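You operate a simulated robot arm through the tools that you are given. There is no shell and no other tool. Be economical: measure what you need, move in short steps, check, and stop when the job is done.

Carry out the task below with a simulated two-armed robot. There is one attempt and no reset: what you move stays moved.

TASK
Pick up the blue dryer cartridge from the top of cabinet four with one hand, pass it to the other hand and put it on the top of bench three.

The check looks at the end state, three seconds after you hand in, the way a careful person would. Anything else that was tipped, shoved, dropped, spilled or broken makes it a failure.

THE ROBOT
Two 7-joint arms with two-finger parallel grippers on one trunk, on a base that drives. Base frame: it is fixed to the floor where the robot stands at the start and does not move with it; the origin is under the middle of the robot, x ahead of it, y to its left, z up; the surface under the hand at the start is at about z = 1.135. Lengths are in m, angles in rad, forces in N, time in s.
The left shoulder is at the start at [0.07, 0.177, 1.117], the right one opposite. With the tool pointing down near the work surface each hand reaches from about 0.1 to 0.66 m from the robot's upright axis, wherever it stands, measured 20 degrees to its own side. Places, roughly: top of bench three [4.2, 2.2, 0.8]. Payload 3.43 kg a hand.
The tool frame of a hand sits at the grasp point between the pads (the TCP): z along the fingers, y along the line on which they close. The tips reach 0.03 m beyond it. The gripper opens to 0.094 m. The fingers are 0.028 m wide and 0.01 m thick; the gripper's body (0.05 by 0.096 m) begins 0.055 m behind the TCP.
Orientation is that of the tool frame in the base frame, as a unit quaternion [w, x, y, z]. With the fingers straight down and closing along the base's y, the tool's x points along the base's -x, its y along +y and its z along -z.

THE INTERFACE
- The arms move only by the tool nudge_tool. It takes "left_steps", "right_steps" or both (then of equal length, played together; a hand with none holds still); each is text: rows parted by semicolons, each of 7 numbers parted by spaces: the shift along the tool's x, y, z in m, then the turn, a rotation vector about the tool's x, y, z in rad, then the gripper command, from -1 (fully open) to 1 (shut), values between in proportion. In form: x y z ax ay az grip; .... A call has 1 to 20 rows; each row shifts and turns the commanded pose from where the row before left it, along the tool's axes as they then stand. Rows are played at 5 a second. More than 0.05 m and 0.15 rad between two rows, or a gripper value outside its range, and nothing of the call is played. Where a pose cannot be reached the arm comes as near as it can. A force on the tool above 40 N (or 10 N above the force at the start of the call, whichever is more), or a blocked arm, ends the call early, and 0.2 s more pass. Each finger travels about 0.153 m/s and halts on what it meets, pressing with about 29 N; the grip force reading is that of the motor and also rises with nothing between the fingers. The clock runs only during rows and for 0.2 s after the last one: add rows that do not move to give the fingers time. It gives the time, the measured TCP pose, the force on the tool (base axes), the opening and the grip force at its end, in the units of the frame above (readings bear some noise), with the torque about the TCP (base axes, N m) and any sound that the robot's microphone picked up.
- Cameras (640 x 400 px; columns grow to the right, rows downward): "scene" is now at [0.1439, 0.018, 1.4663]; the picture's right is [0.19, -0.98, 0.00], its down [-0.28, -0.05, -0.96] and it looks along [0.94, 0.18, -0.28] (base axes); focal length 260 px, centre (320, 200). "left" rides on the left gripper at [0.076, -0.014, -0.102] in its tool frame; the picture's right is [0.18, 0.98, 0.00], its down [-0.75, 0.14, -0.64] and it looks along [-0.63, 0.12, 0.77] (tool axes); focal length 243 px, centre (320, 200). "right" rides on the right gripper at [0.076, 0.014, -0.103] in its tool frame; the picture's right is [-0.18, 0.98, 0.00], its down [-0.75, -0.14, -0.64] and it looks along [-0.63, -0.12, 0.77] (tool axes); focal length 243 px, centre (320, 200). There is no depth. A picture from a camera that has moved, and an enlarged one, comes with that camera's place and axes in the base frame and with its lens.
- get_image(camera): a new picture of that camera. It takes no simulated time.
- raise_lower(by): slides the trunk up (or, below 0, down) by that many m; the arms and the scene camera ride with it, the base frame stays. It gives what a move gives, with no picture.
- roll_base(legs): drives the robot by 1 to 6 legs, each [ahead, turn to the left] in m and rad, along the robot's own axes; the way and the turn of a leg run together, so that a leg with both is an arc; at most 1.5 m and 3.142 rad a leg. The arms and the cameras ride along, it lands a little off, and it stops where it bumps. It gives what a move gives.
- aim_head(pan, tilt): turns the head with the scene camera to pan (to the left, within 1.501 rad either way) and tilt (down, from -0.506 to 1.204), counted from straight ahead of the robot. It gives what a move gives.
- inspect(camera, box): a new picture of the part [left, top, right, bottom] of that camera's present view, enlarged. It takes no simulated time.
- sign_off(): hands the job in; it is judged then, once.

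Go step by step. Nothing tells you exact positions but the pictures and the camera data: compare them with the known pose of the tool, close in by small moves and look again before you grip or let go. The budget is 120 turns and 88 pictures, counting those below and the enlarged ones. Unless the task says otherwise, let go and move clear before handing in, and close with one line.

The tools are called after "Call:" by a JSON object that holds its "method" and its "body". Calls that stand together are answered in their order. nudge_tool: Moves the arms, as the interface text tells. Its arguments: {"type":"object","properties":{"left_steps":{"type":"string"},"right_steps":{"type":"string"}},"required":[]} The other tools are called the same way: raise_lower (by) slides the trunk up or down; roll_base (legs) drives the base; aim_head (pan, tilt) turns the head that bears the scene camera; get_image (camera) takes a picture; inspect (camera, box) takes an enlarged picture of a part of a camera's view; sign_off () hands the job in.

At the start:

```text
clock: 0.0
left_tcp_pos: [0.5207, 0.27, 1.3347]
left_tool_rot: [0.0, 0.0, 1.0, 0.0]
left_force: [0.3, 0.9, 0.2]
left_wrist_torque: [-0.05, 0.01, -0.01]
left_gripper_width: 0.0939
left_finger_force: 0.1
right_tcp_pos: [0.4706, -0.1338, 1.3677]
right_tool_rot: [0.001, 0.0, 1.0, 0.0]
right_force: [0.0, 0.6, 0.2]
right_wrist_torque: [0.02, -0.01, 0.0]
right_gripper_width: 0.094
right_finger_force: 0.0
trunk travel left (down, up): [-0.697, 0.143]
robot x, y, heading: [-0.0005, -0.0017, 0.0]
head pan, tilt: [0.194, 0.288]
```

scene: 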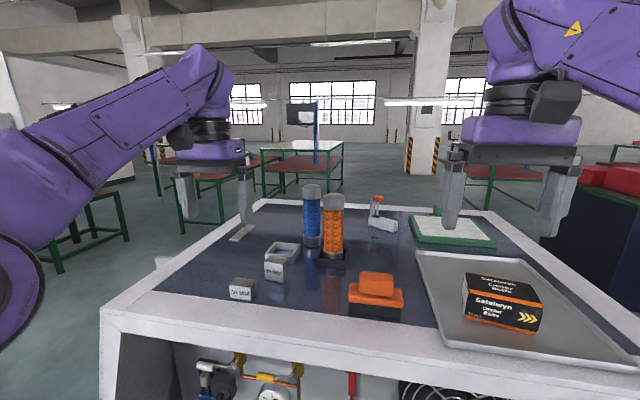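
right: 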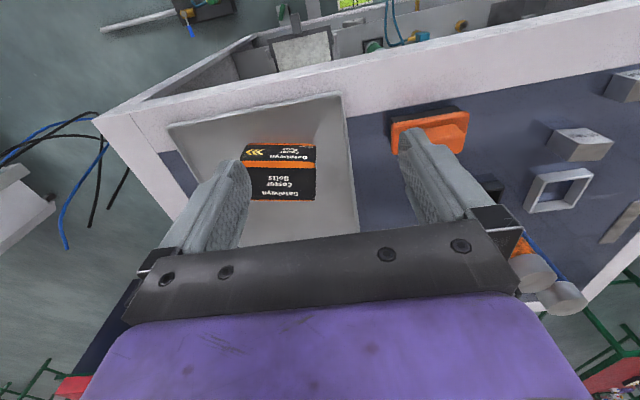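
left: 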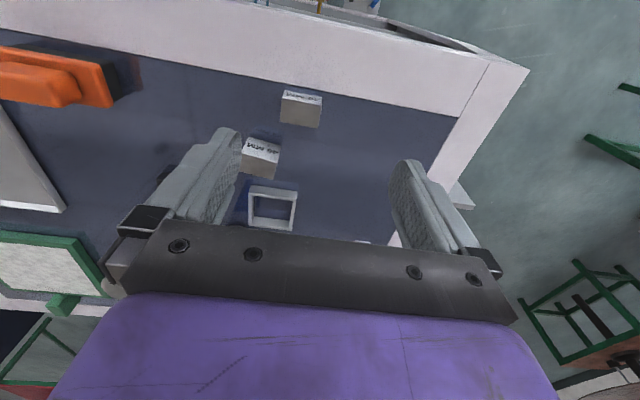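

I see a blue cartridge standing next to an orange one on the cabinet top in front of me. I'll enlarge that part to locate it precisely.

Call:
{"method": "inspect", "body": {"camera": "scene", "box": [220, 160, 420, 285]}}

Call:
{"method": "inspect", "body": {"camera": "scene", "box": [120, 80, 440, 220]}}

```text
3.20 times, centred on (320, 222) of scene
camera zoom: at [0.1439, 0.018, 1.4663], right [0.19, -0.98, 0.0], down [-0.28, -0.05, -0.96], along [0.94, 0.18, -0.28], focal length 832 px, centre (320, 128)
```

zoom: 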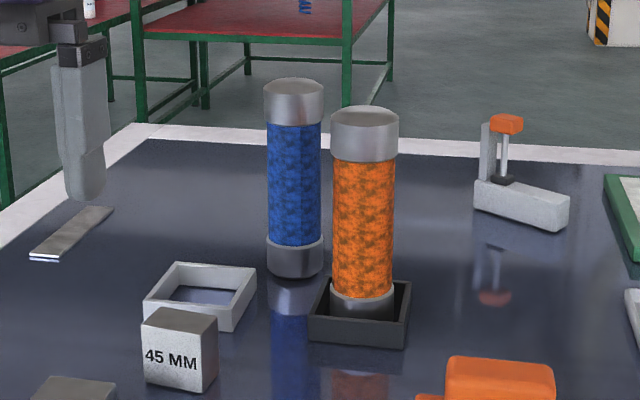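

```text
2.00 times, centred on (280, 150) of scene
camera zoom: at [0.1439, 0.018, 1.4663], right [0.19, -0.98, 0.0], down [-0.28, -0.05, -0.96], along [0.94, 0.18, -0.28], focal length 520 px, centre (400, 300)
```

zoom: 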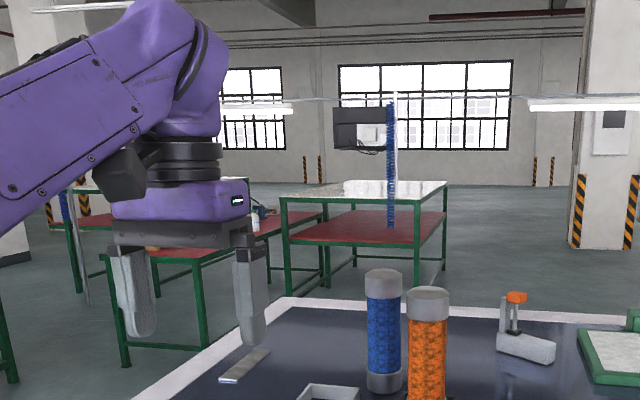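

Blue stands near (0.805, 0.17) on the top at z≈1.135, about 0.16 tall and 0.05 thick, with the orange one near (0.74, 0.10). I'll look down to see how far I may drive toward the cabinet.

Call:
{"method": "aim_head", "body": {"pan": 0.1, "tilt": 1.0}}

Call:
{"method": "get_image", "body": {"camera": "scene"}}

```text
clock: 1.1
left_tcp_pos: [0.5206, 0.2695, 1.3334]
left_tool_rot: [0.0, 0.0, 1.0, -0.002]
left_force: [-1.2, 0.6, -0.3]
left_wrist_torque: [0.02, -0.04, 0.03]
left_gripper_width: 0.0939
left_finger_force: 0.1
right_tcp_pos: [0.4705, -0.1335, 1.367]
right_tool_rot: [0.001, 0.0, 1.0, 0.001]
right_force: [-0.3, 0.0, -0.3]
right_wrist_torque: [0.0, -0.02, -0.03]
right_gripper_width: 0.0941
right_finger_force: 0.1
trunk travel left (down, up): [-0.697, 0.143]
robot x, y, heading: [-0.0026, -0.0008, 0.0]
head pan, tilt: [0.099, 1.0]
```

```text
82 pictures are left
camera scene: at [0.1216, 0.007, 1.4057], right [0.1, -0.99, 0.0], down [-0.84, -0.08, -0.54], along [0.54, 0.05, -0.84], focal length 260 px, centre (320, 200)
```

scene: 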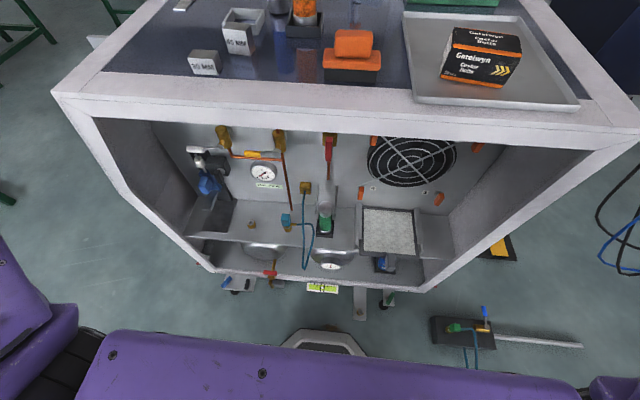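

The cabinet's front face is at about x=0.44, and my base front seems to lie near x≈0.25. I'll look straight down to check the clearance, and raise the trunk for hand clearance.

Call:
{"method": "raise_lower", "body": {"by": 0.14}}

Call:
{"method": "aim_head", "body": {"pan": 0.0, "tilt": 1.2}}

Call:
{"method": "get_image", "body": {"camera": "scene"}}

```text
clock: 2.8
left_tcp_pos: [0.5215, 0.27, 1.476]
left_tool_rot: [0.0, 0.0, 1.0, 0.0]
left_force: [0.4, -1.5, 0.4]
left_wrist_torque: [-0.02, -0.01, -0.02]
left_gripper_width: 0.094
left_finger_force: 0.1
right_tcp_pos: [0.4705, -0.1342, 1.5062]
right_tool_rot: [0.0, 0.001, 1.0, 0.001]
right_force: [-0.2, 0.6, 0.1]
right_wrist_torque: [-0.01, -0.04, 0.03]
right_gripper_width: 0.0941
right_finger_force: 0.0
trunk travel left (down, up): [-0.837, 0.003]
robot x, y, heading: [0.0002, -0.0023, 0.001]
head pan, tilt: [0.099, 1.0]
```

```text
clock: 3.5
left_tcp_pos: [0.521, 0.2696, 1.4748]
left_tool_rot: [-0.001, 0.0, 1.0, 0.0]
left_force: [-0.7, 0.3, -0.6]
left_wrist_torque: [0.01, 0.01, -0.01]
left_gripper_width: 0.0942
left_finger_force: 0.2
right_tcp_pos: [0.47, -0.1342, 1.5073]
right_tool_rot: [0.0, 0.001, 1.0, 0.001]
right_force: [-0.3, 0.7, -0.5]
right_wrist_torque: [0.02, 0.0, -0.01]
right_gripper_width: 0.0939
right_finger_force: 0.1
trunk travel left (down, up): [-0.837, 0.003]
robot x, y, heading: [-0.0013, -0.0002, -0.0]
head pan, tilt: [0.0, 1.201]
```

```text
81 pictures are left
camera scene: at [0.1083, 0.0001, 1.5331], right [0.0, -1.0, 0.0], down [-0.93, 0.0, -0.36], along [0.36, 0.0, -0.93], focal length 260 px, centre (320, 200)
```

scene: 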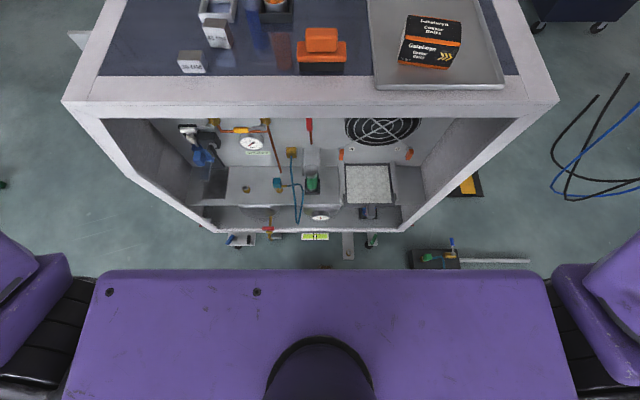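

Floor clearance is small, so I'll try to reach the blue cartridge with a tilted left hand (about 40° forward, yawed inward away from the orange). First I'll turn the hand in place, high up.

Call:
{"method": "nudge_tool", "body": {"left_steps": "0 0 0 0 0 0.13 -1; 0 0 0 0 0 0.13 -1; 0 0 0 0 0 0.13 -1; 0 0 0 0 0 0.11 -1; 0 0 0 0 -0.14 0 -1; 0 0 0 0 -0.14 0 -1; 0 0 0 0 -0.14 0 -1; 0 0 0 0 -0.14 0 -1; 0 0 0 0 -0.14 0 -1; 0 0 0 0 0 0 -1"}}

Call:
{"method": "get_image", "body": {"camera": "left"}}

Call:
{"method": "aim_head", "body": {"pan": 0.2, "tilt": 0.5}}

Call:
{"method": "get_image", "body": {"camera": "scene"}}

```text
clock: 5.7
left_tcp_pos: [0.5222, 0.2702, 1.4754]
left_tool_rot: [0.333, 0.232, 0.91, -0.085]
left_force: [-0.7, 0.1, 0.6]
left_wrist_torque: [0.0, -0.01, 0.0]
left_gripper_width: 0.094
left_finger_force: 0.1
right_tcp_pos: [0.4712, -0.1345, 1.5075]
right_tool_rot: [0.0, 0.0, 1.0, 0.001]
right_force: [0.3, -0.4, 1.2]
right_wrist_torque: [0.02, 0.03, 0.0]
right_gripper_width: 0.094
right_finger_force: 0.1
trunk travel left (down, up): [-0.837, 0.003]
robot x, y, heading: [0.0002, -0.0011, -0.002]
head pan, tilt: [0.0, 1.201]
```

```text
80 pictures are left
camera left: at [0.4058, 0.3161, 1.5041], right [0.35, 0.93, -0.12], down [0.21, 0.05, 0.98], along [0.91, -0.36, -0.18], focal length 243 px, centre (320, 200)
```

left: 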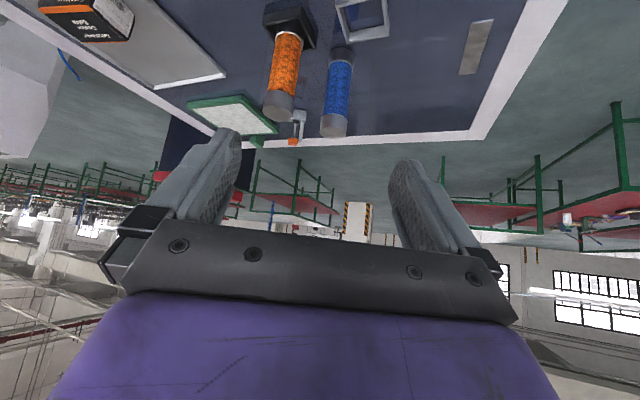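

```text
clock: 6.8
left_tcp_pos: [0.521, 0.2711, 1.4739]
left_tool_rot: [0.333, 0.232, 0.91, -0.085]
left_force: [0.4, -0.6, -0.5]
left_wrist_torque: [0.02, 0.01, 0.05]
left_gripper_width: 0.094
left_finger_force: 0.0
right_tcp_pos: [0.47, -0.1337, 1.507]
right_tool_rot: [0.001, 0.0, 1.0, 0.001]
right_force: [-0.2, 0.7, 0.2]
right_wrist_torque: [0.01, 0.02, 0.0]
right_gripper_width: 0.0941
right_finger_force: 0.1
trunk travel left (down, up): [-0.837, 0.003]
robot x, y, heading: [0.0015, -0.0024, -0.006]
head pan, tilt: [0.201, 0.499]
```

```text
79 pictures are left
camera scene: at [0.1412, 0.0187, 1.5867], right [0.2, -0.98, 0.0], down [-0.47, -0.1, -0.88], along [0.86, 0.17, -0.48], focal length 260 px, centre (320, 200)
```

scene: 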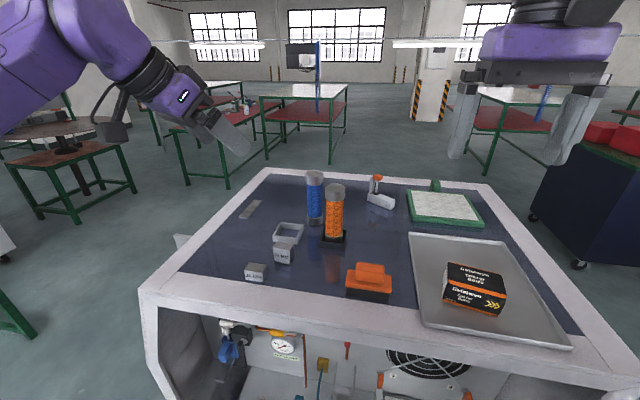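

The bench lies ahead-left; blue is at about (0.80, 0.17) with the top near z=1.30. I'll move the left hand to a pre-grasp about 0.10 m back along its approach and look again.

Call:
{"method": "nudge_tool", "body": {"left_steps": "-0.0105 0.0053 0.0314 0 0 0 -1; -0.0105 0.0053 0.0314 0 0 0 -1; -0.0105 0.0053 0.0314 0 0 0 -1; -0.0105 0.0053 0.0314 0 0 0 -1; -0.0105 0.0053 0.0314 0 0 0 -1; -0.0105 0.0053 0.0314 0 0 0 -1; -0.0105 0.0053 0.0314 0 0 0 -1; -0.0105 0.0053 0.0314 0 0 0 -1; 0 0 0 0 0 0 -1"}}

Call:
{"method": "get_image", "body": {"camera": "left"}}

Call:
{"method": "inspect", "body": {"camera": "scene", "box": [220, 100, 420, 225]}}

```text
clock: 8.8
left_tcp_pos: [0.7371, 0.2027, 1.3372]
left_tool_rot: [0.333, 0.231, 0.91, -0.085]
left_force: [0.2, 0.5, 0.3]
left_wrist_torque: [-0.01, -0.01, -0.02]
left_gripper_width: 0.094
left_finger_force: 0.0
right_tcp_pos: [0.47, -0.1338, 1.5075]
right_tool_rot: [0.001, 0.001, 1.0, 0.001]
right_force: [-0.3, 0.1, 0.4]
right_wrist_torque: [0.0, -0.01, 0.01]
right_gripper_width: 0.0939
right_finger_force: 0.1
trunk travel left (down, up): [-0.837, 0.003]
robot x, y, heading: [0.0007, -0.0046, -0.0]
head pan, tilt: [0.201, 0.499]
```

```text
78 pictures are left
camera left: at [0.6209, 0.249, 1.366], right [0.35, 0.93, -0.12], down [0.21, 0.05, 0.98], along [0.91, -0.36, -0.18], focal length 243 px, centre (320, 200)
```

left: 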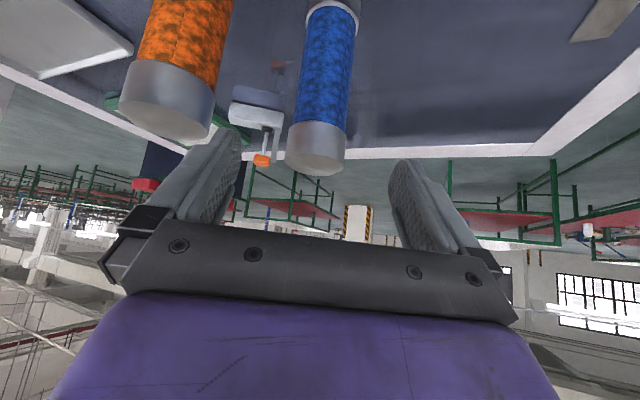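

```text
3.20 times, centred on (320, 162) of scene
camera zoom: at [0.1407, 0.0185, 1.5868], right [0.2, -0.98, 0.0], down [-0.47, -0.1, -0.88], along [0.86, 0.17, -0.48], focal length 832 px, centre (320, 320)
```

zoom: 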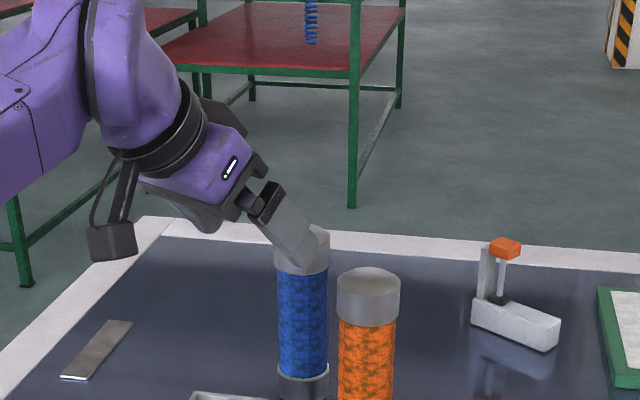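

Blue's cap centre comes out at (0.796, 0.171), top z≈1.297, right on the hand's approach line. I'll advance 0.10 m along the tool axis with the fingers slightly narrowed.

Call:
{"method": "nudge_tool", "body": {"left_steps": "0 0 0 0 0 0 -0.7; -0.001 0 0.02 0 0 0 -0.7; -0.001 0 0.02 0 0 0 -0.7; -0.001 0 0.02 0 0 0 -0.7; -0.001 0 0.02 0 0 0 -0.7; 0 0 0.02 0 0 0 -0.7; 0 0 0 0 0 0 -0.7"}}

Call:
{"method": "get_image", "body": {"camera": "left"}}

Call:
{"method": "inspect", "body": {"camera": "scene", "box": [260, 130, 380, 250]}}

```text
clock: 10.3
left_tcp_pos: [0.784, 0.1648, 1.2586]
left_tool_rot: [0.333, 0.232, 0.91, -0.086]
left_force: [0.3, 0.6, -0.5]
left_wrist_torque: [-0.03, 0.0, 0.01]
left_gripper_width: 0.08
left_finger_force: 0.0
left hand out of reach, approached as far as the arm can: row 5, 6
right_tcp_pos: [0.4704, -0.134, 1.5075]
right_tool_rot: [0.001, 0.0, 1.0, 0.001]
right_force: [-0.2, 0.8, -0.3]
right_wrist_torque: [-0.01, 0.01, 0.04]
right_gripper_width: 0.0938
right_finger_force: 0.0
trunk travel left (down, up): [-0.837, 0.003]
robot x, y, heading: [-0.0027, -0.0025, 0.002]
head pan, tilt: [0.201, 0.499]
```

```text
76 pictures are left
camera left: at [0.6696, 0.2112, 1.2871], right [0.35, 0.93, -0.12], down [0.21, 0.05, 0.98], along [0.91, -0.36, -0.18], focal length 243 px, centre (320, 200)
```

left: 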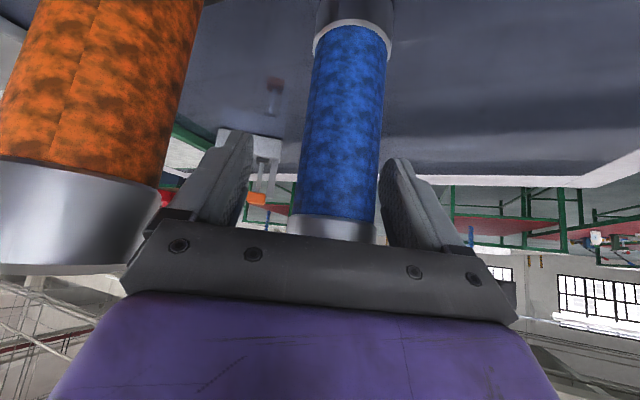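

```text
3.33 times, centred on (320, 190) of scene
camera zoom: at [0.1412, 0.0186, 1.5868], right [0.2, -0.98, 0.0], down [-0.47, -0.1, -0.88], along [0.86, 0.17, -0.48], focal length 867 px, centre (320, 233)
```

zoom: 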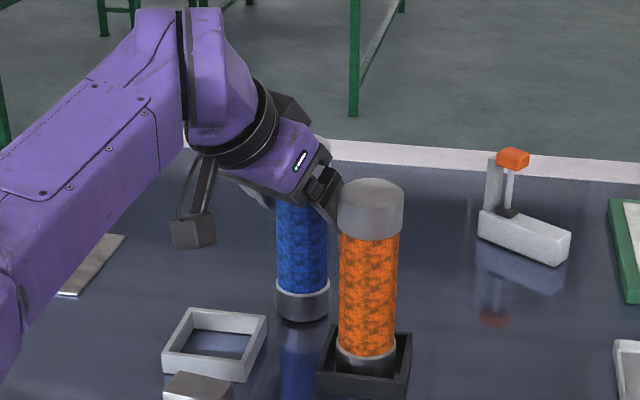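

The arm ran out of reach about 1 cm short and slightly off-centre. I'll back off along the approach and roll the base ahead 3 cm before trying again.

Call:
{"method": "nudge_tool", "body": {"left_steps": "0 0 -0.025 0 0 0 -0.7; 0 0 -0.025 0 0 0 -0.7; 0 0 -0.025 0 0 0 -0.7; 0 0 -0.025 0 0 0 -0.7; 0 0 0 0 0 0 -0.7"}}

Call:
{"method": "roll_base", "body": {"legs": [[0.035, 0]]}}

Call:
{"method": "get_image", "body": {"camera": "left"}}

```text
clock: 11.6
left_tcp_pos: [0.7291, 0.197, 1.334]
left_tool_rot: [0.332, 0.232, 0.91, -0.086]
left_force: [0.8, 0.2, 0.5]
left_wrist_torque: [0.03, 0.04, 0.0]
left_gripper_width: 0.0799
left_finger_force: 0.0
right_tcp_pos: [0.4696, -0.1345, 1.5086]
right_tool_rot: [0.0, 0.0, 1.0, 0.0]
right_force: [-0.3, -0.1, 0.3]
right_wrist_torque: [-0.02, -0.02, 0.02]
right_gripper_width: 0.0939
right_finger_force: 0.0
trunk travel left (down, up): [-0.837, 0.003]
robot x, y, heading: [0.0, -0.0025, -0.003]
head pan, tilt: [0.201, 0.499]
```

```text
clock: 12.4
left_tcp_pos: [0.7551, 0.1958, 1.3418]
left_tool_rot: [0.336, 0.232, 0.909, -0.084]
left_force: [-1.4, 0.2, 0.8]
left_wrist_torque: [0.02, -0.02, 0.0]
left_gripper_width: 0.0799
left_finger_force: 0.1
right_tcp_pos: [0.4939, -0.134, 1.5119]
right_tool_rot: [0.005, 0.0, 1.0, 0.001]
right_force: [-1.5, 0.3, 0.3]
right_wrist_torque: [-0.04, -0.08, 0.0]
right_gripper_width: 0.094
right_finger_force: 0.1
trunk travel left (down, up): [-0.837, 0.003]
robot x, y, heading: [0.0357, 0.0003, 0.002]
head pan, tilt: [0.201, 0.499]
```

```text
74 pictures are left
camera left: at [0.6391, 0.2424, 1.369], right [0.35, 0.93, -0.12], down [0.2, 0.05, 0.98], along [0.92, -0.36, -0.17], focal length 243 px, centre (320, 200)
```

left: 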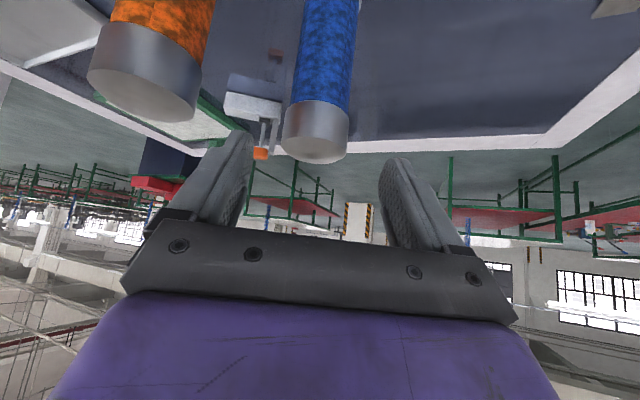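

The base moved but the hands rose a few mm, perhaps still settling. I'll take a still reading.

Call:
{"method": "nudge_tool", "body": {"left_steps": "0 0 0 0 0 0 -0.7; 0 0 0 0 0 0 -0.7; 0 0 0 0 0 0 -0.7; 0 0 0 0 0 0 -0.7"}}

Call:
{"method": "get_image", "body": {"camera": "left"}}

```text
clock: 13.4
left_tcp_pos: [0.7666, 0.1957, 1.3322]
left_tool_rot: [0.332, 0.233, 0.91, -0.086]
left_force: [0.1, -0.1, 0.1]
left_wrist_torque: [0.01, 0.03, -0.03]
left_gripper_width: 0.0798
left_finger_force: 0.0
right_tcp_pos: [0.5087, -0.1341, 1.5075]
right_tool_rot: [-0.001, -0.001, 1.0, 0.001]
right_force: [0.6, 0.2, -0.9]
right_wrist_torque: [-0.02, 0.01, -0.04]
right_gripper_width: 0.0939
right_finger_force: 0.0
trunk travel left (down, up): [-0.837, 0.003]
robot x, y, heading: [0.0363, -0.0008, -0.007]
head pan, tilt: [0.201, 0.499]
```

```text
73 pictures are left
camera left: at [0.6513, 0.2425, 1.3628], right [0.35, 0.93, -0.12], down [0.21, 0.05, 0.98], along [0.91, -0.36, -0.18], focal length 243 px, centre (320, 200)
```

left: 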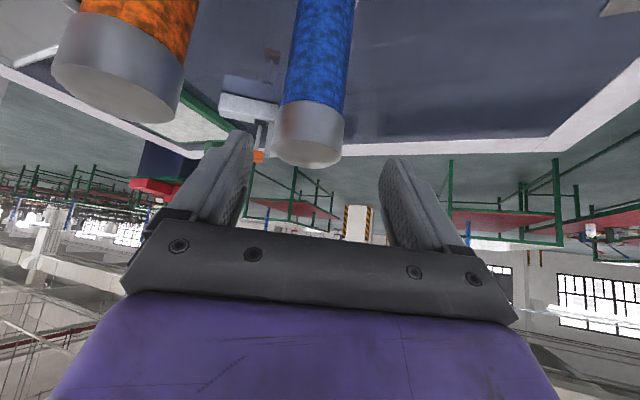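

Settled now. Blue's axis is at about (0.804, 0.168), so I shift slightly and advance to z≈1.268.

Call:
{"method": "nudge_tool", "body": {"left_steps": "0.006 -0.0067 0 0 0 0 -0.7; 0 0 0.02 0 0 0 -0.7; 0 0 0.02 0 0 0 -0.7; 0 0 0.02 0 0 0 -0.7; 0 0 0.018 0 0 0 -0.7; 0 0 0 0 0 0 -0.7; 0 0 0 0 0 0 -0.7"}}

Call:
{"method": "get_image", "body": {"camera": "left"}}

Call:
{"method": "inspect", "body": {"camera": "scene", "box": [260, 130, 380, 250]}}

```text
clock: 15.0
left_tcp_pos: [0.8, 0.1693, 1.2706]
left_tool_rot: [0.333, 0.232, 0.91, -0.085]
left_force: [0.9, -0.1, 0.5]
left_wrist_torque: [-0.01, 0.0, 0.01]
left_gripper_width: 0.0797
left_finger_force: 0.0
right_tcp_pos: [0.5035, -0.1341, 1.5089]
right_tool_rot: [0.002, 0.0, 1.0, 0.001]
right_force: [-0.1, -0.9, -0.6]
right_wrist_torque: [-0.02, 0.01, 0.01]
right_gripper_width: 0.0937
right_finger_force: 0.1
trunk travel left (down, up): [-0.837, 0.003]
robot x, y, heading: [0.0374, -0.0033, -0.001]
head pan, tilt: [0.201, 0.499]
```

```text
72 pictures are left
camera left: at [0.6845, 0.2156, 1.301], right [0.35, 0.93, -0.12], down [0.21, 0.05, 0.98], along [0.91, -0.36, -0.18], focal length 243 px, centre (320, 200)
```

left: 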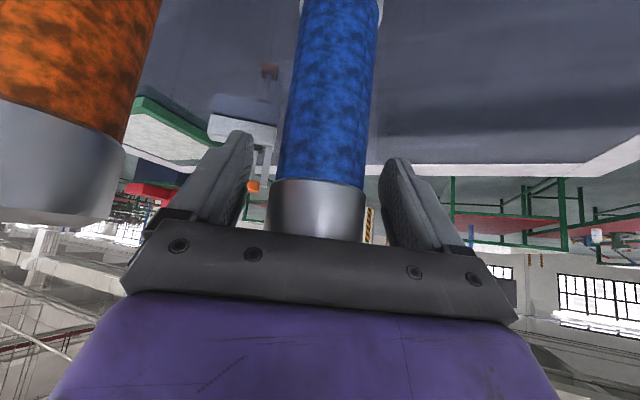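

```text
3.33 times, centred on (320, 190) of scene
camera zoom: at [0.1761, 0.0185, 1.5868], right [0.2, -0.98, 0.0], down [-0.47, -0.1, -0.88], along [0.86, 0.17, -0.48], focal length 867 px, centre (320, 233)
```

zoom: 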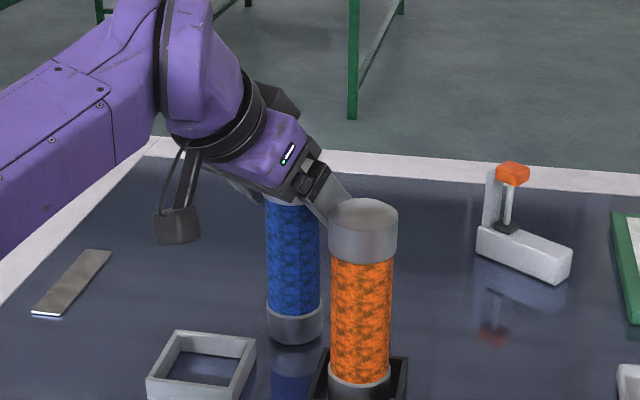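

The cartridge sits centred between the pads. Closing now.

Call:
{"method": "nudge_tool", "body": {"left_steps": "0 0 0 0 0 0 -0.4; 0 0 0 0 0 0 -0.2; 0 0 0 0 0 0 -0.1; 0 0 0 0 0 0 0.0; 0 0 0 0 0 0 0.5; 0 0 0 0 0 0 1; 0 0 0 0 0 0 1; 0 0 0 0 0 0 1"}}

Call:
{"method": "get_image", "body": {"camera": "left"}}

```text
clock: 16.8
left_tcp_pos: [0.8012, 0.1689, 1.2719]
left_tool_rot: [0.333, 0.232, 0.91, -0.085]
left_force: [-0.1, -0.3, 0.3]
left_wrist_torque: [-0.02, 0.12, 0.02]
left_gripper_width: 0.0531
left_finger_force: 29.2
right_tcp_pos: [0.5046, -0.1356, 1.5088]
right_tool_rot: [0.001, 0.001, 1.0, 0.0]
right_force: [-0.4, 0.0, 0.2]
right_wrist_torque: [-0.01, 0.0, 0.0]
right_gripper_width: 0.094
right_finger_force: 0.1
trunk travel left (down, up): [-0.837, 0.003]
robot x, y, heading: [0.0361, -0.0032, 0.004]
head pan, tilt: [0.201, 0.499]
```

```text
70 pictures are left
camera left: at [0.6849, 0.2151, 1.3009], right [0.35, 0.93, -0.12], down [0.21, 0.05, 0.98], along [0.91, -0.36, -0.18], focal length 243 px, centre (320, 200)
```

left: 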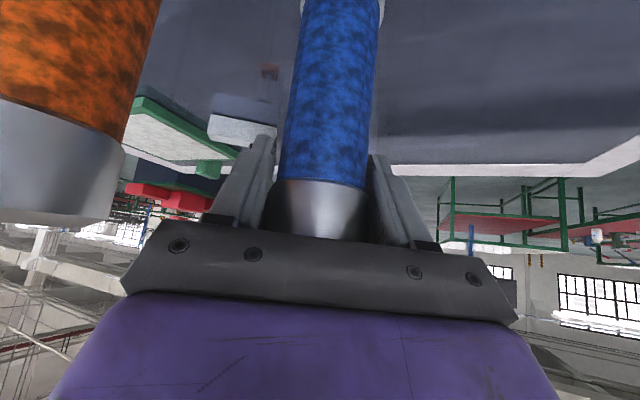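

Firm grip at 0.053 m. I lift straight up 0.10 m.

Call:
{"method": "nudge_tool", "body": {"left_steps": "-0.0065 0 -0.0076 0 0 0 1; -0.0129 0 -0.0153 0 0 0 1; -0.0129 0 -0.0153 0 0 0 1; -0.0129 0 -0.0153 0 0 0 1; -0.0129 0 -0.0153 0 0 0 1; -0.0129 0 -0.0153 0 0 0 1; 0 0 0 0 0 0 1"}}

Call:
{"method": "get_image", "body": {"camera": "scene"}}

```text
clock: 18.4
left_tcp_pos: [0.7811, 0.1611, 1.3789]
left_tool_rot: [0.333, 0.232, 0.91, -0.085]
left_force: [-0.4, 0.2, -2.9]
left_wrist_torque: [0.01, 0.04, 0.01]
left_gripper_width: 0.0532
left_finger_force: 29.1
left hand out of reach, approached as far as the arm can: row 4, 5, 6
right_tcp_pos: [0.5067, -0.1334, 1.5077]
right_tool_rot: [0.001, 0.0, 1.0, 0.001]
right_force: [0.3, 0.3, -0.1]
right_wrist_torque: [0.03, 0.01, -0.02]
right_gripper_width: 0.0941
right_finger_force: 0.0
trunk travel left (down, up): [-0.837, 0.003]
robot x, y, heading: [0.034, 0.0019, 0.002]
head pan, tilt: [0.201, 0.499]
```

```text
69 pictures are left
camera scene: at [0.178, 0.0181, 1.5866], right [0.2, -0.98, 0.0], down [-0.47, -0.1, -0.88], along [0.86, 0.18, -0.48], focal length 260 px, centre (320, 200)
```

scene: 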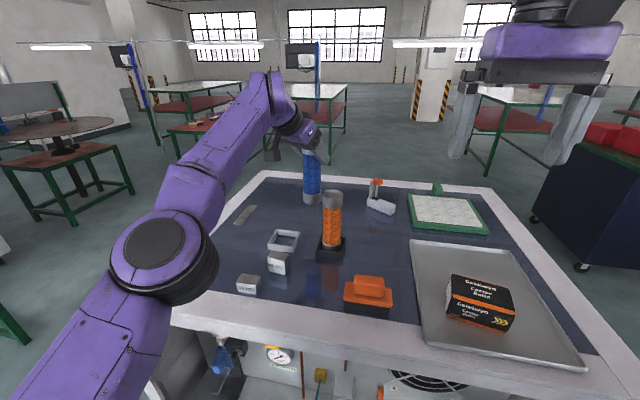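

The cartridge is clear of the table (about 0.11 m up). I draw it back toward me, passing left of the orange one.

Call:
{"method": "nudge_tool", "body": {"left_steps": "0.0159 -0.0012 -0.0331 0 0 0 1; 0.0159 -0.0012 -0.0331 0 0 0 1; 0.0159 -0.0012 -0.0331 0 0 0 1; 0.0203 -0.0192 -0.0303 0 0 0 1; 0.0203 -0.0192 -0.0303 0 0 0 1; 0.0203 -0.0192 -0.0303 0 0 0 1; 0.0203 -0.0192 -0.0303 0 0 0 1; 0.0203 -0.0192 -0.0303 0 0 0 1; 0 0 0 0 0 0 1"}}

Call:
{"method": "get_image", "body": {"camera": "scene"}}

```text
clock: 20.4
left_tcp_pos: [0.6257, 0.2101, 1.5824]
left_tool_rot: [0.332, 0.232, 0.91, -0.085]
left_force: [0.9, 0.3, -2.8]
left_wrist_torque: [-0.01, 0.04, -0.03]
left_gripper_width: 0.0531
left_finger_force: 29.1
left hand out of reach, approached as far as the arm can: row 1, 2, 3, 4, 5, 6, 7, 8
right_tcp_pos: [0.5061, -0.1339, 1.5084]
right_tool_rot: [0.001, 0.0, 1.0, 0.002]
right_force: [0.0, -0.2, -0.4]
right_wrist_torque: [-0.01, 0.01, 0.03]
right_gripper_width: 0.0938
right_finger_force: 0.2
trunk travel left (down, up): [-0.837, 0.003]
robot x, y, heading: [0.0385, 0.0005, 0.0]
head pan, tilt: [0.201, 0.499]
```

```text
68 pictures are left
camera scene: at [0.178, 0.0184, 1.5866], right [0.2, -0.98, 0.0], down [-0.47, -0.1, -0.88], along [0.86, 0.17, -0.48], focal length 260 px, centre (320, 200)
```

scene: 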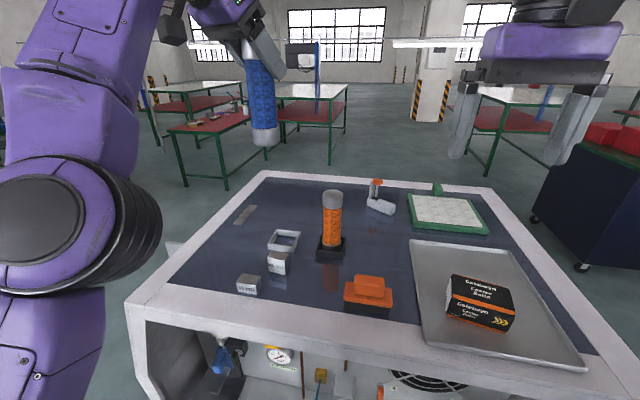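

The hand rose more than intended but everything is clear. I bring it down and back to a comfortable spot.

Call:
{"method": "nudge_tool", "body": {"left_steps": "0.0395 -0.0144 0.0059 0 0 0 1; 0.0395 -0.0144 0.0059 0 0 0 1; 0.0395 -0.0144 0.0059 0 0 0 1; 0.0395 -0.0144 0.0059 0 0 0 1; 0 0 0 0 0 0 1"}}

Call:
{"method": "roll_base", "body": {"legs": [[-0.6, 0]]}}

Call:
{"method": "get_image", "body": {"camera": "scene"}}

```text
clock: 21.6
left_tcp_pos: [0.6244, 0.2106, 1.5819]
left_tool_rot: [0.332, 0.232, 0.91, -0.086]
left_force: [0.4, -0.4, -4.0]
left_wrist_torque: [0.01, 0.0, 0.03]
left_gripper_width: 0.0529
left_finger_force: 28.7
left hand out of reach, approached as far as the arm can: row 1, 2, 3, 4
right_tcp_pos: [0.5046, -0.1332, 1.508]
right_tool_rot: [0.001, 0.0, 1.0, 0.001]
right_force: [0.4, 0.4, 0.7]
right_wrist_torque: [-0.04, 0.0, 0.0]
right_gripper_width: 0.0941
right_finger_force: 0.1
trunk travel left (down, up): [-0.837, 0.003]
robot x, y, heading: [0.0344, 0.0004, 0.0]
head pan, tilt: [0.201, 0.499]
```

```text
clock: 25.0
left_tcp_pos: [0.0253, 0.216, 1.5813]
left_tool_rot: [0.332, 0.223, 0.913, -0.082]
left_force: [1.2, -0.6, -2.3]
left_wrist_torque: [-0.02, 0.0, 0.0]
left_gripper_width: 0.0535
left_finger_force: 28.5
right_tcp_pos: [-0.0889, -0.1307, 1.5077]
right_tool_rot: [0.0, -0.008, 1.0, 0.001]
right_force: [-0.7, -0.8, -0.5]
right_wrist_torque: [0.0, 0.0, 0.01]
right_gripper_width: 0.0938
right_finger_force: 0.0
trunk travel left (down, up): [-0.837, 0.003]
robot x, y, heading: [-0.5637, -0.0036, 0.019]
head pan, tilt: [0.201, 0.499]
```

```text
67 pictures are left
camera scene: at [-0.4193, 0.0155, 1.5865], right [0.22, -0.98, 0.0], down [-0.47, -0.1, -0.88], along [0.86, 0.19, -0.48], focal length 260 px, centre (320, 200)
```

scene: 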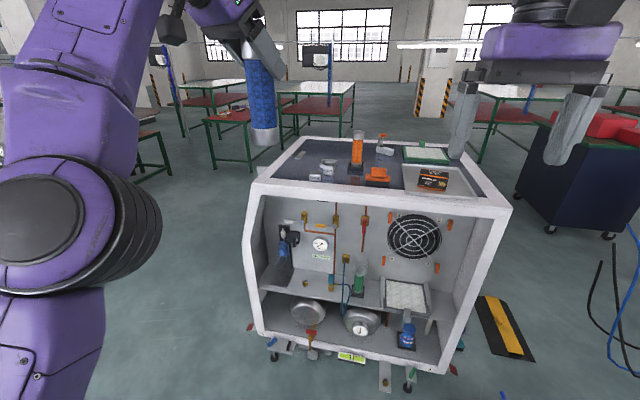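

The left arm seems stuck near a limit, though the grip holds. I'll check the cabinet's label and test a small motion.

Call:
{"method": "inspect", "body": {"camera": "scene", "box": [240, 300, 460, 400]}}

Call:
{"method": "nudge_tool", "body": {"left_steps": "0 0 0 0 0 0 1; 0.0072 0.035 -0.012 0 0 0 1; 0 0 0 0 0 0 1"}}

```text
2.91 times, centred on (350, 350) of scene
camera zoom: at [-0.4193, 0.0155, 1.5865], right [0.22, -0.98, 0.0], down [-0.47, -0.1, -0.88], along [0.86, 0.19, -0.48], focal length 756 px, centre (233, -236)
```

zoom: 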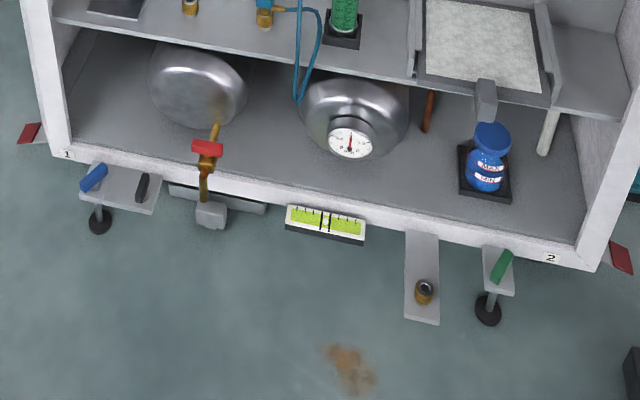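

```text
clock: 25.8
left_tcp_pos: [0.0153, 0.2415, 1.5873]
left_tool_rot: [0.333, 0.224, 0.912, -0.083]
left_force: [-1.0, 0.0, -2.4]
left_wrist_torque: [0.02, 0.01, 0.02]
left_gripper_width: 0.0533
left_finger_force: 28.9
left hand out of reach, approached as far as the arm can: row 2
right_tcp_pos: [-0.0911, -0.1303, 1.5085]
right_tool_rot: [0.001, -0.009, 1.0, 0.001]
right_force: [0.7, -0.2, 0.5]
right_wrist_torque: [0.01, 0.01, 0.03]
right_gripper_width: 0.0941
right_finger_force: 0.1
trunk travel left (down, up): [-0.837, 0.003]
robot x, y, heading: [-0.5605, -0.0033, 0.018]
head pan, tilt: [0.201, 0.499]
```

Motion toward +y worked. I'll try downward next.

Call:
{"method": "nudge_tool", "body": {"left_steps": "0.0194 0 0.0229 0 0 0 1; 0.0194 0 0.0229 0 0 0 1; 0.0194 0 0.0229 0 0 0 1; 0 0 0 0 0 0 1"}}

Call:
{"method": "aim_head", "body": {"pan": 0.5, "tilt": 0.3}}

Call:
{"method": "get_image", "body": {"camera": "scene"}}

```text
clock: 26.8
left_tcp_pos: [0.015, 0.2432, 1.4937]
left_tool_rot: [0.333, 0.223, 0.912, -0.082]
left_force: [-1.3, -0.9, -3.7]
left_wrist_torque: [0.0, 0.01, -0.01]
left_gripper_width: 0.0531
left_finger_force: 29.4
right_tcp_pos: [-0.0902, -0.1293, 1.5082]
right_tool_rot: [0.001, -0.009, 1.0, 0.002]
right_force: [0.5, -0.1, -1.7]
right_wrist_torque: [0.0, -0.03, 0.0]
right_gripper_width: 0.0937
right_finger_force: 0.0
trunk travel left (down, up): [-0.837, 0.003]
robot x, y, heading: [-0.563, -0.0035, 0.015]
head pan, tilt: [0.201, 0.499]
```

```text
clock: 27.6
left_tcp_pos: [0.0138, 0.2412, 1.4938]
left_tool_rot: [0.333, 0.224, 0.912, -0.083]
left_force: [0.0, 0.0, -2.4]
left_wrist_torque: [0.0, 0.04, -0.01]
left_gripper_width: 0.0532
left_finger_force: 28.6
right_tcp_pos: [-0.0896, -0.1295, 1.509]
right_tool_rot: [0.001, -0.01, 1.0, 0.001]
right_force: [0.0, -0.3, -0.2]
right_wrist_torque: [0.01, -0.02, 0.02]
right_gripper_width: 0.0938
right_finger_force: 0.1
trunk travel left (down, up): [-0.837, 0.003]
robot x, y, heading: [-0.5636, -0.0056, 0.017]
head pan, tilt: [0.499, 0.3]
```

```text
65 pictures are left
camera scene: at [-0.4291, 0.0424, 1.605], right [0.49, -0.87, 0.0], down [-0.26, -0.15, -0.95], along [0.83, 0.47, -0.3], focal length 260 px, centre (320, 200)
```

scene: 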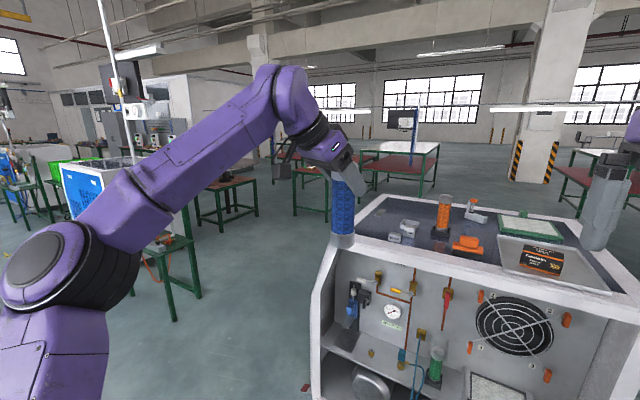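

The arm moves freely again. Now I bring the cartridge in front of my chest with the left hand while turning the right hand to point left and 45° down.

Call:
{"method": "nudge_tool", "body": {"left_steps": "0.0128 -0.0342 0.0089 0 0 0 1; 0.0128 -0.0342 0.0089 0 0 0 1; 0.0128 -0.0342 0.0089 0 0 0 1; 0.0128 -0.0342 0.0089 0 0 0 1; 0.0128 -0.0342 0.0089 0 0 0 1; 0.0128 -0.0342 0.0089 0 0 0 1; 0 0 0 0 0 0 1; 0 0 0 0 0 0 1; 0 0 0 0 0 0 1; 0 0 0 0 0 0 1; 0 0 0 0 0 0 1; 0 0 0 0 0 0 1; 0 0 0 0 0 0 1; 0 0 0 0 0 0 1; 0 0 0 0 0 0 1; 0 0 0 0 0 0 1", "right_steps": "0 0 0 0 0 -0.145 -1; 0 0 0 0 0 -0.145 -1; 0 0 0 0 0 -0.145 -1; 0 0 0 0 0 -0.145 -1; 0 0 0 0 0 -0.145 -1; 0 0 0 0 0 -0.145 -1; 0 0 0 0 0 -0.145 -1; 0 0 0 0 0 -0.145 -1; 0 0 0 0 0 -0.145 -1; 0 0 0 0 -0.131 0 -1; 0 0 0 0 -0.131 0 -1; 0 0 0 0 -0.131 0 -1; 0 0 0 0 -0.131 0 -1; 0 0 0 0 -0.131 0 -1; 0 0 0 0 -0.131 0 -1; 0 0 0 0 0 0 -1"}}

Call:
{"method": "aim_head", "body": {"pan": 0.0, "tilt": 0.5}}

Call:
{"method": "get_image", "body": {"camera": "scene"}}

Call:
{"method": "get_image", "body": {"camera": "right"}}

```text
clock: 31.0
left_tcp_pos: [-0.1024, 0.07, 1.4056]
left_tool_rot: [0.333, 0.224, 0.912, -0.083]
left_force: [0.2, 1.0, -3.1]
left_wrist_torque: [0.0, 0.02, 0.02]
left_gripper_width: 0.053
left_finger_force: 28.9
right_tcp_pos: [-0.0912, -0.1296, 1.5081]
right_tool_rot: [0.304, -0.567, 0.728, 0.236]
right_force: [-0.4, -0.6, -0.3]
right_wrist_torque: [0.05, 0.01, 0.0]
right_gripper_width: 0.094
right_finger_force: 0.0
trunk travel left (down, up): [-0.837, 0.003]
robot x, y, heading: [-0.5638, -0.0082, 0.015]
head pan, tilt: [0.499, 0.3]
```

```text
clock: 31.9
left_tcp_pos: [-0.1028, 0.0689, 1.4057]
left_tool_rot: [0.334, 0.224, 0.912, -0.082]
left_force: [0.2, -0.2, -2.3]
left_wrist_torque: [-0.01, -0.01, 0.03]
left_gripper_width: 0.0529
left_finger_force: 28.6
right_tcp_pos: [-0.0907, -0.1307, 1.5078]
right_tool_rot: [0.303, -0.568, 0.728, 0.236]
right_force: [-0.5, 0.0, 0.3]
right_wrist_torque: [0.05, 0.02, -0.03]
right_gripper_width: 0.0943
right_finger_force: 0.0
trunk travel left (down, up): [-0.837, 0.003]
robot x, y, heading: [-0.5647, -0.0057, 0.017]
head pan, tilt: [0.0, 0.499]
```

```text
64 pictures are left
camera scene: at [-0.4193, -0.0029, 1.5867], right [0.02, -1.0, 0.0], down [-0.48, -0.01, -0.88], along [0.88, 0.02, -0.48], focal length 260 px, centre (320, 200)
```

scene: 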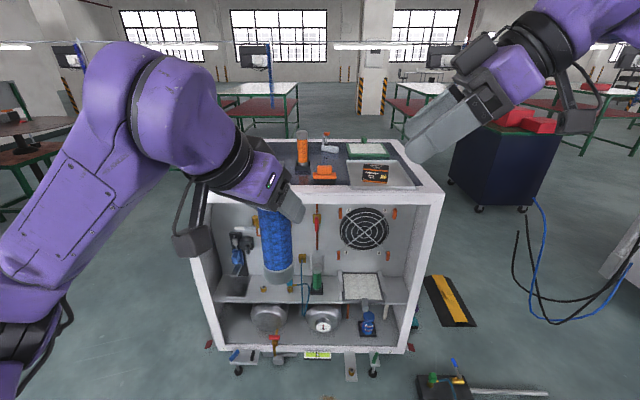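

```text
63 pictures are left
camera right: at [-0.1356, -0.2505, 1.5264], right [-0.92, 0.37, 0.13], down [0.15, 0.04, 0.99], along [0.36, 0.93, -0.09], focal length 243 px, centre (320, 200)
```

right: 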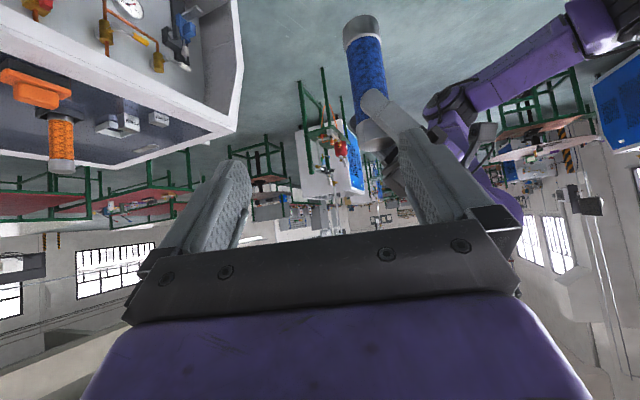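

The right view confirms the cartridge axis at about (-0.102, 0.067), bottom near z=1.27. To keep the two grippers clear of each other I'll yaw the left hand 60° inward about the vertical (cartridge stays upright) and flatten the right one a little.

Call:
{"method": "nudge_tool", "body": {"left_steps": "0 0 0 0.0969 0 0.1146 1; 0 0 0 0.0969 0 0.1146 1; 0 0 0 0.0969 0 0.1146 1; 0 0 0 0.0969 0 0.1146 1; 0 0 0 0.0969 0 0.1146 1; 0 0 0 0.0969 0 0.1146 1; 0 0 0 0.0969 0 0.1146 1; 0 0 0 0 0 0 1", "right_steps": "0 0 0 0 -0.1 0 -1; 0 0 0 0 0 0 -1; 0 0 0 0 0 0 -1; 0 0 0 0 0 0 -1; 0 0 0 0 0 0 -1; 0 0 0 0 0 0 -1; 0 0 0 0 0 0 -1; 0 0 0 0 0 0 -1"}}

Call:
{"method": "get_image", "body": {"camera": "right"}}

Call:
{"method": "get_image", "body": {"camera": "scene"}}

```text
clock: 33.7
left_tcp_pos: [-0.1022, 0.0699, 1.4067]
left_tool_rot: [0.247, 0.652, 0.676, -0.239]
left_force: [1.1, 0.2, -3.6]
left_wrist_torque: [0.04, -0.02, -0.02]
left_gripper_width: 0.0531
left_finger_force: 29.4
right_tcp_pos: [-0.0904, -0.1313, 1.5079]
right_tool_rot: [0.34, -0.555, 0.712, 0.264]
right_force: [0.3, -0.3, -0.3]
right_wrist_torque: [0.01, 0.02, 0.0]
right_gripper_width: 0.0941
right_finger_force: 0.0
trunk travel left (down, up): [-0.837, 0.003]
robot x, y, heading: [-0.5628, -0.0067, 0.017]
head pan, tilt: [0.0, 0.499]
```

```text
62 pictures are left
camera right: at [-0.1364, -0.2512, 1.5135], right [-0.92, 0.35, 0.14], down [0.13, -0.06, 0.99], along [0.36, 0.93, 0.01], focal length 243 px, centre (320, 200)
```

right: 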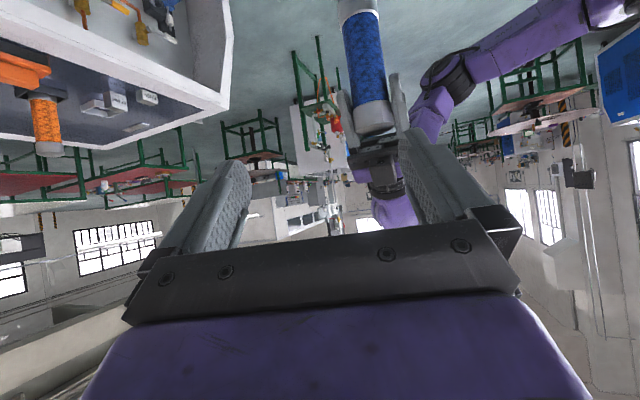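

```text
61 pictures are left
camera scene: at [-0.4193, -0.0031, 1.5867], right [0.02, -1.0, 0.0], down [-0.48, -0.01, -0.88], along [0.88, 0.02, -0.48], focal length 260 px, centre (320, 200)
```

scene: 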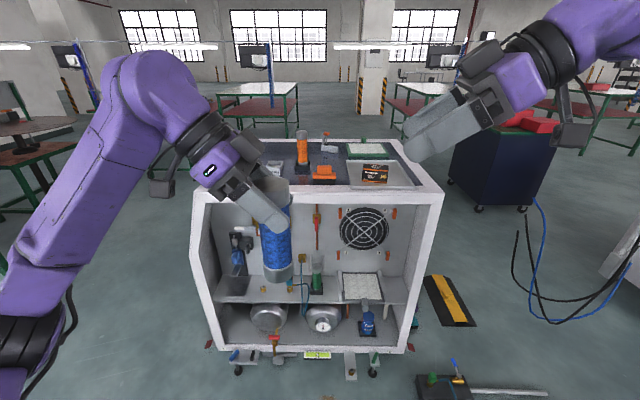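

Both hands now oppose each other nicely. I bring the right hand to a pre-grasp 0.10 m from the lower half of the cartridge.

Call:
{"method": "nudge_tool", "body": {"right_steps": "0.0054 0.012 0.0324 0 0 0 -1; 0.0054 0.012 0.0324 0 0 0 -1; 0.0054 0.012 0.0324 0 0 0 -1; 0.0054 0.012 0.0324 0 0 0 -1; 0.0054 0.012 0.0324 0 0 0 -1; 0 0 0 0 0 0 -1; 0 0 0 0 0 0 -1"}}

Call:
{"method": "get_image", "body": {"camera": "right"}}

Call:
{"method": "inspect", "body": {"camera": "scene", "box": [160, 120, 420, 300]}}

```text
clock: 35.3
left_tcp_pos: [-0.1019, 0.0703, 1.4058]
left_tool_rot: [0.247, 0.651, 0.677, -0.239]
left_force: [-1.2, 0.4, -4.0]
left_wrist_torque: [0.0, -0.02, 0.0]
left_gripper_width: 0.0531
left_finger_force: 28.6
right_tcp_pos: [-0.1247, -0.0095, 1.3853]
right_tool_rot: [0.341, -0.554, 0.712, 0.264]
right_force: [-0.1, 0.3, -0.9]
right_wrist_torque: [0.02, 0.0, -0.03]
right_gripper_width: 0.0941
right_finger_force: 0.0
trunk travel left (down, up): [-0.837, 0.003]
robot x, y, heading: [-0.5624, -0.0017, 0.019]
head pan, tilt: [0.0, 0.499]
```

```text
60 pictures are left
camera right: at [-0.1692, -0.1305, 1.3908], right [-0.92, 0.35, 0.14], down [0.13, -0.06, 0.99], along [0.36, 0.93, 0.01], focal length 243 px, centre (320, 200)
```

right: 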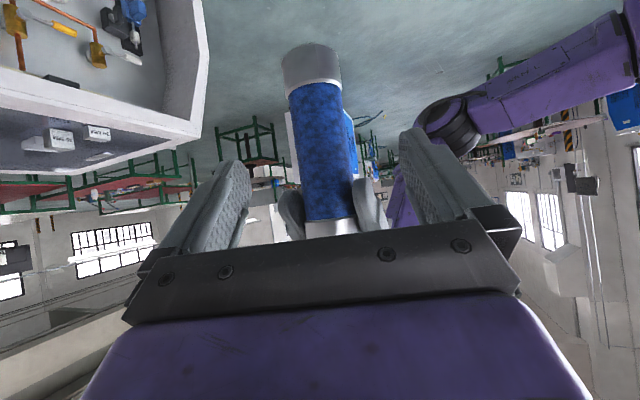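

```text
2.22 times, centred on (290, 210) of scene
camera zoom: at [-0.4194, -0.0033, 1.5867], right [0.02, -1.0, 0.0], down [-0.48, -0.01, -0.88], along [0.88, 0.02, -0.48], focal length 578 px, centre (387, 178)
```

zoom: 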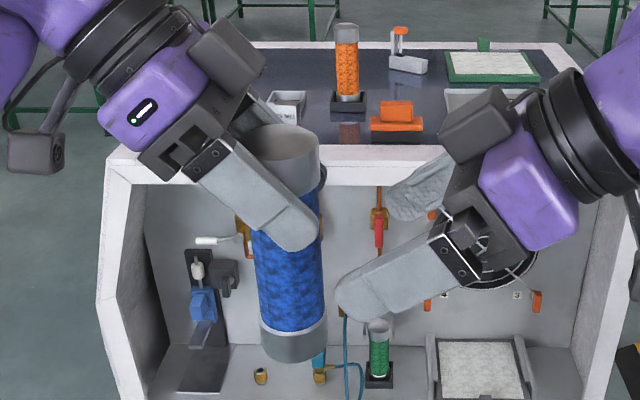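

Alignment is good. I advance the right hand 0.10 m around the lower half.

Call:
{"method": "nudge_tool", "body": {"right_steps": "0 -0.003 0.02 0 0 0 -0.8; 0 0 0.02 0 0 0 -0.8; 0 0 0.02 0 0 0 -0.8; 0 0 0.02 0 0 0 -0.8; 0 0 0.02 0 0 0 -0.8; 0 0 0 0 0 0 -0.8; 0 0 0 0 0 0 -0.8"}}

Call:
{"method": "get_image", "body": {"camera": "right"}}

Call:
{"method": "inspect", "body": {"camera": "scene", "box": [160, 120, 420, 300]}}

```text
clock: 36.9
left_tcp_pos: [-0.1012, 0.0697, 1.4067]
left_tool_rot: [0.247, 0.65, 0.677, -0.239]
left_force: [3.2, 13.0, -7.0]
left_wrist_torque: [0.21, -0.07, 0.05]
left_gripper_width: 0.053
left_finger_force: 29.2
right_tcp_pos: [-0.1005, 0.0629, 1.322]
right_tool_rot: [0.34, -0.554, 0.712, 0.264]
right_force: [-2.9, -11.9, 4.0]
right_wrist_torque: [0.86, -0.22, 0.01]
right_gripper_width: 0.0846
right_finger_force: 0.0
trunk travel left (down, up): [-0.837, 0.003]
robot x, y, heading: [-0.5616, -0.0022, 0.021]
head pan, tilt: [0.0, 0.499]
```

```text
58 pictures are left
camera right: at [-0.1455, -0.0574, 1.3282], right [-0.92, 0.35, 0.14], down [0.13, -0.06, 0.99], along [0.36, 0.93, 0.01], focal length 243 px, centre (320, 200)
```

right: 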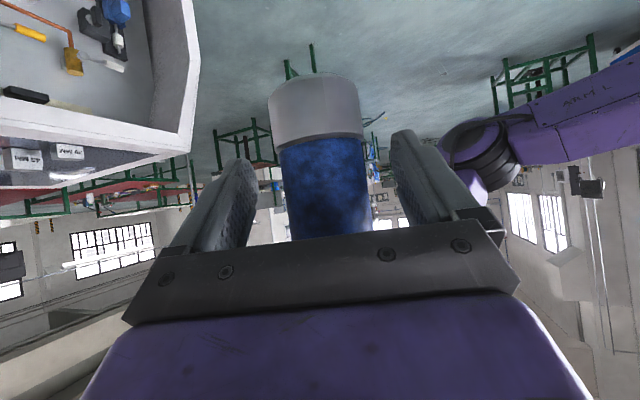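

```text
2.22 times, centred on (290, 210) of scene
camera zoom: at [-0.4194, -0.0032, 1.5867], right [0.02, -1.0, 0.0], down [-0.48, -0.01, -0.88], along [0.88, 0.02, -0.48], focal length 578 px, centre (387, 178)
```

zoom: 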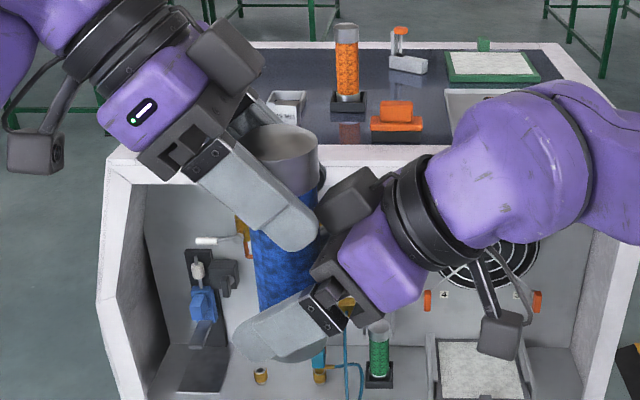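

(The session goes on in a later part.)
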